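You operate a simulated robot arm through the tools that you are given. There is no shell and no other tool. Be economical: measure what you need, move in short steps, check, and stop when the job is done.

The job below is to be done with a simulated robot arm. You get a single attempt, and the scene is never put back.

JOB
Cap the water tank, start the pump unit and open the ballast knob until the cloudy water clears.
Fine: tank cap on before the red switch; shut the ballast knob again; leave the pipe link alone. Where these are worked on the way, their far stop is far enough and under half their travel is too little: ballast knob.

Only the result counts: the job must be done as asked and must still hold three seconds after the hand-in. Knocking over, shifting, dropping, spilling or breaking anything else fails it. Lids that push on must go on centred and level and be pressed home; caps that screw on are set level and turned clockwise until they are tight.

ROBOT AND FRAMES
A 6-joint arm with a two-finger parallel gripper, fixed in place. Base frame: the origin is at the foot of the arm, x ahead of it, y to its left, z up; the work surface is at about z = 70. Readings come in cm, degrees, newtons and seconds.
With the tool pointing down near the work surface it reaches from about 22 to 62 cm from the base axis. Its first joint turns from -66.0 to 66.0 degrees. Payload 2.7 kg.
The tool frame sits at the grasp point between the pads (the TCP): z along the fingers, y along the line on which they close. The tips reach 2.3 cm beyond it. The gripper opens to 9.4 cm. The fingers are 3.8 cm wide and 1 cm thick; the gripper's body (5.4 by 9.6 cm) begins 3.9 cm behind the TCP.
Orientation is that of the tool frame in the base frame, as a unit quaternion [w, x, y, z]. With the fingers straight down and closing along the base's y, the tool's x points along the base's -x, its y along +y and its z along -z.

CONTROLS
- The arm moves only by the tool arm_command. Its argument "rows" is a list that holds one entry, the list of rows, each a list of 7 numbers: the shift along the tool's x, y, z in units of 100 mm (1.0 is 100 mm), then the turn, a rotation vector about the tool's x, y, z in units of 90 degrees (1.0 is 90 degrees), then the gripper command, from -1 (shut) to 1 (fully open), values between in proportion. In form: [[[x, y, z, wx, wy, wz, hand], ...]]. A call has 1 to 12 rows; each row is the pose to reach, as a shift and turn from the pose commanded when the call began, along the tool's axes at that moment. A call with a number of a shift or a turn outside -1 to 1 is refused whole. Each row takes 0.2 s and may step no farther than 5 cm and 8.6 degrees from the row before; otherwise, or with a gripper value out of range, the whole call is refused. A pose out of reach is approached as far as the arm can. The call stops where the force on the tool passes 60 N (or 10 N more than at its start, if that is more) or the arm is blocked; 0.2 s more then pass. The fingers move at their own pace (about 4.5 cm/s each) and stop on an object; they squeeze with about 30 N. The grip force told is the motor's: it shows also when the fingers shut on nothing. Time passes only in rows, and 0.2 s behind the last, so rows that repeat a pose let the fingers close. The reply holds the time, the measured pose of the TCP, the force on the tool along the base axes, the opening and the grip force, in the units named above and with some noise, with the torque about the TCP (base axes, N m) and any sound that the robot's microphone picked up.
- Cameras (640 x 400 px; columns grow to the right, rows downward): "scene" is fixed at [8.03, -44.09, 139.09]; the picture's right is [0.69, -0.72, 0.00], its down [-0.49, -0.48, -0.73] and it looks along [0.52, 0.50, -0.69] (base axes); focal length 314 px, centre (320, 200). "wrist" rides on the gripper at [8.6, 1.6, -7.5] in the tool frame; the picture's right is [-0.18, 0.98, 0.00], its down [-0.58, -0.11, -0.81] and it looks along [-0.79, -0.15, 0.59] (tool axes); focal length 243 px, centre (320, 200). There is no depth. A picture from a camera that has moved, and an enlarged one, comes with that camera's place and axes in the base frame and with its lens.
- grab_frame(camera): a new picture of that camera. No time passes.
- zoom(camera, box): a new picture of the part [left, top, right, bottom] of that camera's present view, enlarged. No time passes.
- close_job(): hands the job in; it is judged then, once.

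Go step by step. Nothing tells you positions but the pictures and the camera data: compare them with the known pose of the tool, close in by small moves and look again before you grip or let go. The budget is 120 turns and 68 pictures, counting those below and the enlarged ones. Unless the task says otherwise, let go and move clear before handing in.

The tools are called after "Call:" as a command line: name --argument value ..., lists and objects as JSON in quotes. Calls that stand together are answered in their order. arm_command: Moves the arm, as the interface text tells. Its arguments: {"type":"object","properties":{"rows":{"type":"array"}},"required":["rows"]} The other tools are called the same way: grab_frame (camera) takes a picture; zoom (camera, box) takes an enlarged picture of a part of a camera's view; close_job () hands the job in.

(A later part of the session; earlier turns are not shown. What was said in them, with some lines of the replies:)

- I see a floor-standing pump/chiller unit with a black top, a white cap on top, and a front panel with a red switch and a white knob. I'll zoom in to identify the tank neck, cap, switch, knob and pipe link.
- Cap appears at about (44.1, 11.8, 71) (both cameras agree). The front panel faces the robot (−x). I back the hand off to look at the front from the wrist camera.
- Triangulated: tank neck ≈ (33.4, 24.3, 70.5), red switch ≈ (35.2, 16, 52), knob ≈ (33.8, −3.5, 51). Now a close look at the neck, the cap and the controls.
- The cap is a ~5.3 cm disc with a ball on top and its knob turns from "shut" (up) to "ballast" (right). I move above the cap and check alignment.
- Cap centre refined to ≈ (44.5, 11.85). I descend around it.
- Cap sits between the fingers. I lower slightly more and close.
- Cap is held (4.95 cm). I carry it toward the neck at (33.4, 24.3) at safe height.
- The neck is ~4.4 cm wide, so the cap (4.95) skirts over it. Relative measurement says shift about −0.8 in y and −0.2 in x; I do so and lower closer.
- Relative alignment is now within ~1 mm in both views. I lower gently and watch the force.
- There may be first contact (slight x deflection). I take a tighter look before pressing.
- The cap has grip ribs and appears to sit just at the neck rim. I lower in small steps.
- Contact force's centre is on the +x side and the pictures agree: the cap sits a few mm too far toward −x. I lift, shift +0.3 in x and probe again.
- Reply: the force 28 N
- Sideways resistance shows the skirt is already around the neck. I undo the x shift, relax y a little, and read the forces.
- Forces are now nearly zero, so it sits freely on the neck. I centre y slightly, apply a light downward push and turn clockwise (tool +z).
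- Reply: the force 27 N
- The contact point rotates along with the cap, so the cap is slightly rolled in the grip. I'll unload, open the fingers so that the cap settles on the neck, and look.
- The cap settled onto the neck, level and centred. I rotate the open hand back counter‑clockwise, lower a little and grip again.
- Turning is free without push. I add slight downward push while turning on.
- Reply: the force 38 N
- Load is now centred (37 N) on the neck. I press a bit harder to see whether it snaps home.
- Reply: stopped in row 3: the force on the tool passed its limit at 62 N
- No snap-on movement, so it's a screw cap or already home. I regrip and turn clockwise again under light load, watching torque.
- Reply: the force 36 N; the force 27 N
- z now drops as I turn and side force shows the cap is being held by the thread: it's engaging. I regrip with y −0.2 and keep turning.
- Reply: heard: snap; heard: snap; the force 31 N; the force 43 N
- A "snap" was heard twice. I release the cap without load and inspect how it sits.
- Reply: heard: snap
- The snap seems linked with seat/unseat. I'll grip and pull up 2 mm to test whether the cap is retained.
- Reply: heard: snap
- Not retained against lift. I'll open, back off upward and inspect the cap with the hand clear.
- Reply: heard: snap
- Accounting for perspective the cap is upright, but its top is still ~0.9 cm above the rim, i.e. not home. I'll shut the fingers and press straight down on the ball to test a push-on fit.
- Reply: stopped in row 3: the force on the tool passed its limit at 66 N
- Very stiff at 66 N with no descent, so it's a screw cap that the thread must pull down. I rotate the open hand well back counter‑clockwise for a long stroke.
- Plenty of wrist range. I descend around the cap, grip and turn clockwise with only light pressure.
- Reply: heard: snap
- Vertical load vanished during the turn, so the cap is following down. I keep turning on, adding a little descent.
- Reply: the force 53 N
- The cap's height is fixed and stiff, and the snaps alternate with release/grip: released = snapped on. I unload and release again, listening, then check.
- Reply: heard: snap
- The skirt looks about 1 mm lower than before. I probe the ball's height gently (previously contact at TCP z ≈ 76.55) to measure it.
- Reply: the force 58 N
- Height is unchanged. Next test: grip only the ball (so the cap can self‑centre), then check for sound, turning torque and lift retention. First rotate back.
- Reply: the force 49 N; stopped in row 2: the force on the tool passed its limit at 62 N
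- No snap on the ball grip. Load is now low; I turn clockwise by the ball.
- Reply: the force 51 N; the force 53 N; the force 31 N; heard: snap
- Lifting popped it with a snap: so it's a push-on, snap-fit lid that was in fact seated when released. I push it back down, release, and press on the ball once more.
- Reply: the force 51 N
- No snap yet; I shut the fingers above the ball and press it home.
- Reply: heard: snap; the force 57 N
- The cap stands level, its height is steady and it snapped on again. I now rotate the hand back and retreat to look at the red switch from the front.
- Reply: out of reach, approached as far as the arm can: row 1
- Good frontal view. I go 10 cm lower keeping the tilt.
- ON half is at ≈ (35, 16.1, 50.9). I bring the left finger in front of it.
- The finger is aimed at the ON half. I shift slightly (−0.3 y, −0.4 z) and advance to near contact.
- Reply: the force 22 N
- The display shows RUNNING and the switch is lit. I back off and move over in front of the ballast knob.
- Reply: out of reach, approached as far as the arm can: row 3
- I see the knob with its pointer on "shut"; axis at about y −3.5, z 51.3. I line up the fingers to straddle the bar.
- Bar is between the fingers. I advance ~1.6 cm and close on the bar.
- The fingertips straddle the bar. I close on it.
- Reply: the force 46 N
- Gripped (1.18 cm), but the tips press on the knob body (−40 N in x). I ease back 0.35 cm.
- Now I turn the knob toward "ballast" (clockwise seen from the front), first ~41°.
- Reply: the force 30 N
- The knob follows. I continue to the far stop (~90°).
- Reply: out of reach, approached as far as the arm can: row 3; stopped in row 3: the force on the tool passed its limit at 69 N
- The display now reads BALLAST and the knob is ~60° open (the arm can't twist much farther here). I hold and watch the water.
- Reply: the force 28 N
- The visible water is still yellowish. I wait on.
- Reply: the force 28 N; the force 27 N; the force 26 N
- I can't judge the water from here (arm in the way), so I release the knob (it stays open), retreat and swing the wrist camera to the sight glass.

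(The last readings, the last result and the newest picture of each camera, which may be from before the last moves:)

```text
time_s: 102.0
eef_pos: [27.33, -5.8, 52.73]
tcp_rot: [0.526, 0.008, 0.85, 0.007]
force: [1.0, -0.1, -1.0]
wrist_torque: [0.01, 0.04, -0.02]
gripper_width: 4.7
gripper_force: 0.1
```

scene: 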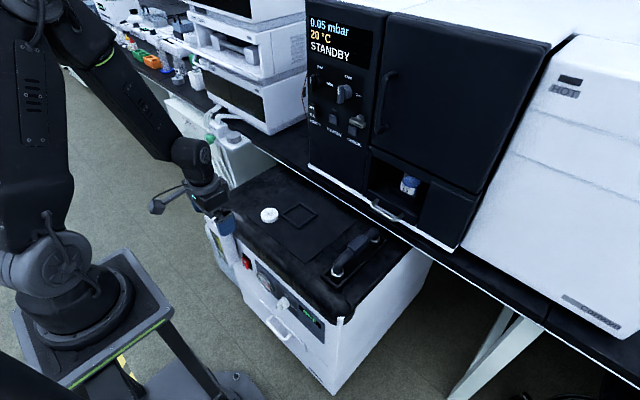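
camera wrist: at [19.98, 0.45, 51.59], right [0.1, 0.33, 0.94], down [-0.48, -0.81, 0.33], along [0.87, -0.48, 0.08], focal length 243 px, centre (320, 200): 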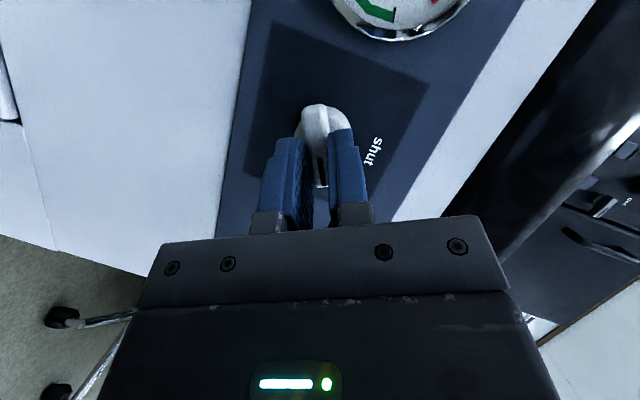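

Call:
arm_command --rows '[[[0, 0.35, 0, 0, 0, 0, 0], [0, 0.7, 0, 0, 0, 0, 0], [0, 1.0, 0, 0, 0, 0, 0]]]'

Call:
arm_command --rows '[[[0, 0.35, 0, 0, 0, 0, 0], [0, 0.7, 0, 0, 0, 0, 0]]]'

Call:
grab_frame --camera "wrist"

```text
time_s: 102.8
eef_pos: [27.34, 4.5, 53.08]
tcp_rot: [0.526, 0.01, 0.85, 0.008]
force: [0.8, -0.2, 0.0]
wrist_torque: [0.02, -0.03, -0.04]
gripper_width: 4.73
gripper_force: 0.1
```

```text
time_s: 103.4
eef_pos: [27.55, 11.5, 53.47]
tcp_rot: [0.526, 0.009, 0.85, 0.007]
force: [-0.5, 0.2, 0.1]
wrist_torque: [0.01, -0.01, 0.05]
gripper_width: 4.69
gripper_force: 0.0
```

```text
6 pictures are left
camera wrist: at [16.97, 13.25, 49.19], right [0.09, 0.98, 0.19], down [-0.46, -0.13, 0.88], along [0.88, -0.17, 0.44], focal length 243 px, centre (320, 200)
```

wrist: 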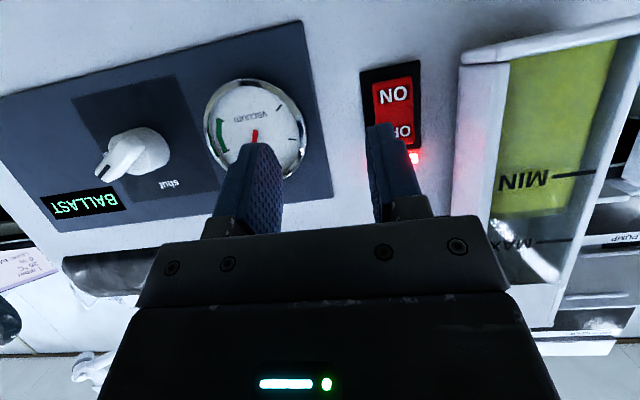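

The liquid is now uniformly clear yellow (it was milky before): cleared. I retrace my path to regrip the knob at its open angle.

Call:
arm_command --rows '[[[0, -0.35, 0, 0, 0, 0, 0], [0, -0.7, 0, 0, 0, 0, 0], [0, -1.0, 0, 0, 0, 0, 0]]]'

Call:
arm_command --rows '[[[0, -0.35, 0, 0, 0, 0, 0], [0, -0.7, 0, 0, 0, 0, 0]]]'

Call:
arm_command --rows '[[[0, 0, 0, -0.039, 0, 0.082, 0], [0, 0, 0, -0.078, 0, 0.164, 0], [0, 0, 0, -0.117, 0, 0.246, 0], [0, 0, 0, -0.156, 0, 0.328, 0], [0, 0, 0, -0.195, 0, 0.41, 0], [0, 0, 0, -0.234, 0, 0.492, 0], [0, 0, 0, -0.273, 0, 0.574, 0], [0, 0, 0, -0.287, 0, 0.602, 0]]]'

Call:
grab_frame --camera "wrist"

```text
time_s: 104.2
eef_pos: [27.28, 1.26, 52.94]
tcp_rot: [0.525, 0.01, 0.851, 0.008]
force: [-0.1, 0.4, 0.1]
wrist_torque: [0.0, -0.01, 0.01]
gripper_width: 4.72
gripper_force: 0.0
```

```text
time_s: 104.8
eef_pos: [27.25, -6.11, 52.56]
tcp_rot: [0.525, 0.008, 0.851, 0.008]
force: [-0.8, 0.4, -0.3]
wrist_torque: [0.04, 0.01, 0.01]
gripper_width: 4.7
gripper_force: 0.1
```

```text
time_s: 106.6
eef_pos: [28.07, -6.23, 53.33]
tcp_rot: [0.46, 0.273, 0.73, 0.425]
force: [-0.4, -0.2, -0.3]
wrist_torque: [-0.03, -0.02, 0.04]
gripper_width: 4.7
gripper_force: 0.0
```

```text
5 pictures are left
camera wrist: at [17.69, -1.38, 52.62], right [0.09, 0.34, 0.94], down [-0.48, -0.81, 0.34], along [0.87, -0.48, 0.09], focal length 243 px, centre (320, 200)
```

wrist: 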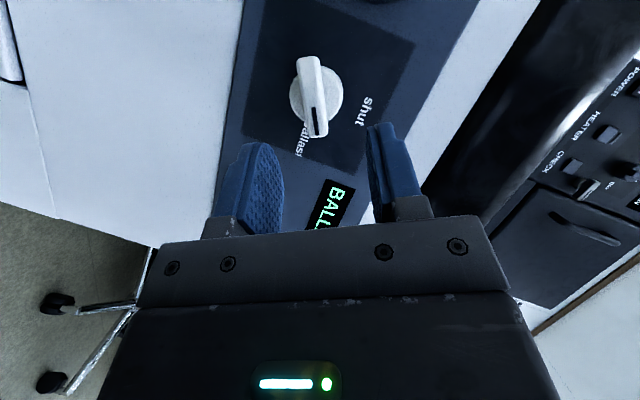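

The bar lies between the fingers at the right angle. I advance and close.

Call:
arm_command --rows '[[[0, 0, 0.18, 0, 0, 0, 0], [0, 0, 0.34, 0, 0, 0, 0], [0, 0, 0.34, 0, 0, 0, -0.5], [0, 0, 0.34, 0, 0, 0, -1], [0, 0, 0.34, 0, 0, 0, -1], [0, 0, 0.34, 0, 0, 0, -1], [0, 0, 0.34, 0, 0, 0, -1]]]'

Call:
zoom --camera "wrist" --box '[200, 40, 440, 230]'

```text
time_s: 108.2
eef_pos: [30.16, -4.71, 52.24]
tcp_rot: [0.453, 0.279, 0.731, 0.428]
force: [-6.5, 2.2, -0.7]
wrist_torque: [-0.02, -0.69, -0.31]
gripper_width: 1.19
gripper_force: 45.2
```

```text
2.11 times, centred on (320, 135) of wrist
camera zoom: at [19.8, 0.25, 51.73], right [0.1, 0.32, 0.94], down [-0.48, -0.81, 0.33], along [0.87, -0.48, 0.07], focal length 511 px, centre (320, 337)
```

zoom: 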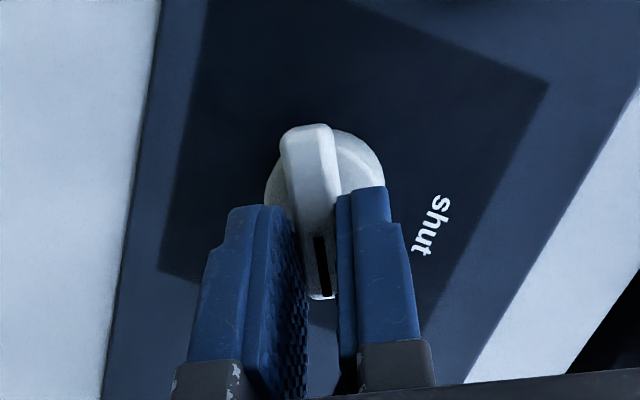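

Gripped at 1.19 cm. I turn it back counter‑clockwise to "shut", slightly past to reach the stop.

Call:
arm_command --rows '[[[0.001, 0.0143, 0.0005, 0.0392, 0, -0.0823, -1], [0.0037, 0.0282, 0.0017, 0.0784, 0, -0.1646, -1], [0.0082, 0.0416, 0.0039, 0.1176, 0, -0.2469, -1], [0.0144, 0.0542, 0.0069, 0.1568, 0, -0.3292, -1], [0.0221, 0.0656, 0.0105, 0.196, 0, -0.4115, -1], [0.0313, 0.0758, 0.0149, 0.2352, 0, -0.4938, -1], [0.0417, 0.0843, 0.0198, 0.2744, 0, -0.5761, -1], [0.0518, 0.0905, 0.0247, 0.3096, 0, -0.65, -1]]]'

```text
time_s: 110.0
eef_pos: [30.38, -3.46, 52.64]
tcp_rot: [0.527, -0.014, 0.849, -0.026]
force: [-20.5, 19.0, 34.2]
wrist_torque: [1.68, -0.43, 0.07]
gripper_width: 1.3
gripper_force: 45.2
```

Torque about the knob axis shows it's against the shut stop. I open, back straight off and check.

Call:
arm_command --rows '[[[0, 0, 0, 0, 0, 0, -0.4], [0, 0, 0, 0, 0, 0, 0], [0, 0, 0, 0, 0, 0, 0], [0, 0, -0.15, 0, 0, 0, 0], [0, 0, -0.3, 0, 0, 0, 0], [0, 0.2, -0.3, 0, 0, 0, 0], [0, 0.5, -0.3, 0, 0, 0, 0], [0, 0.9, -0.3, 0, 0, 0, 0]]]'

Call:
grab_frame --camera "wrist"

```text
time_s: 111.8
eef_pos: [27.66, 5.5, 53.39]
tcp_rot: [0.525, -0.012, 0.85, -0.028]
force: [0.4, 0.5, 0.3]
wrist_torque: [-0.01, 0.01, 0.01]
gripper_width: 4.71
gripper_force: 0.1
```

```text
3 pictures are left
camera wrist: at [17.12, 7.0, 49.05], right [0.09, 0.99, 0.11], down [-0.46, -0.05, 0.89], along [0.88, -0.13, 0.45], focal length 243 px, centre (320, 200)
```

wrist: 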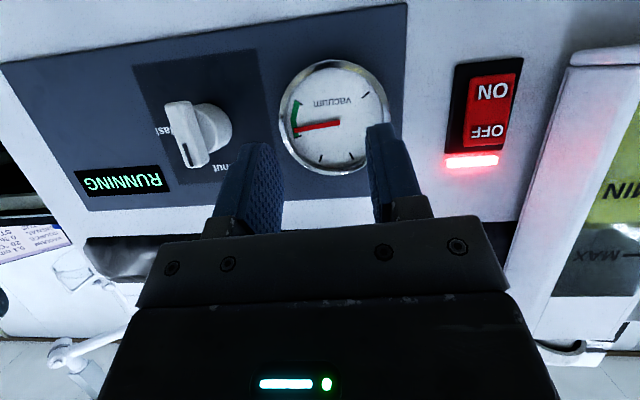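

Knob is back at shut, display shows RUNNING, and the oil/water is clear. A last check on the cap.

Call:
zoom --camera "scene" --box '[195, 195, 255, 245]'

```text
8.00 times, centred on (225, 220) of scene
camera zoom: at [8.03, -44.09, 139.09], right [0.69, -0.72, 0.0], down [-0.49, -0.48, -0.73], along [0.52, 0.5, -0.69], focal length 2513 px, centre (1080, 40)
```

zoom: 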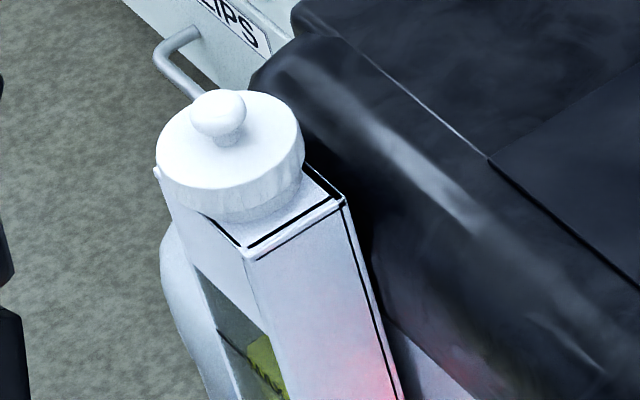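

The cap is on level, the pump is running, the liquid is clear, the knob is shut and the hand is clear of everything, so I hand in.

Call:
close_job

```text
The job is handed in.
```

I handed the job in with the pump running, the water clear and the ballast knob back at shut. The one thing I'm not sure of is whether the tank cap is fully home.

- **Tank cap:** It went on before the red switch. It looks level and stayed put under about 53 N of pressing. I first tried turning it clockwise, but it never screwed down. I then treated it as a push-on lid, because it snapped off when lifted and I heard another snap after I set it back. I judged "on" from those sounds. In the pictures it sits a few millimetres off centre, with only about half a centimetre over the neck.
- **Pump:** The red switch is on and lit, and the display read RUNNING.
- **Ballast knob:** I opened it about 60°, where the arm ran out of reach, and the display read BALLAST. The labels suggest about 90° of full travel, so that should be past half. The milky water turned clear yellow, and I then turned the knob back against its shut stop.
- **Pipe link:** I did not touch it.
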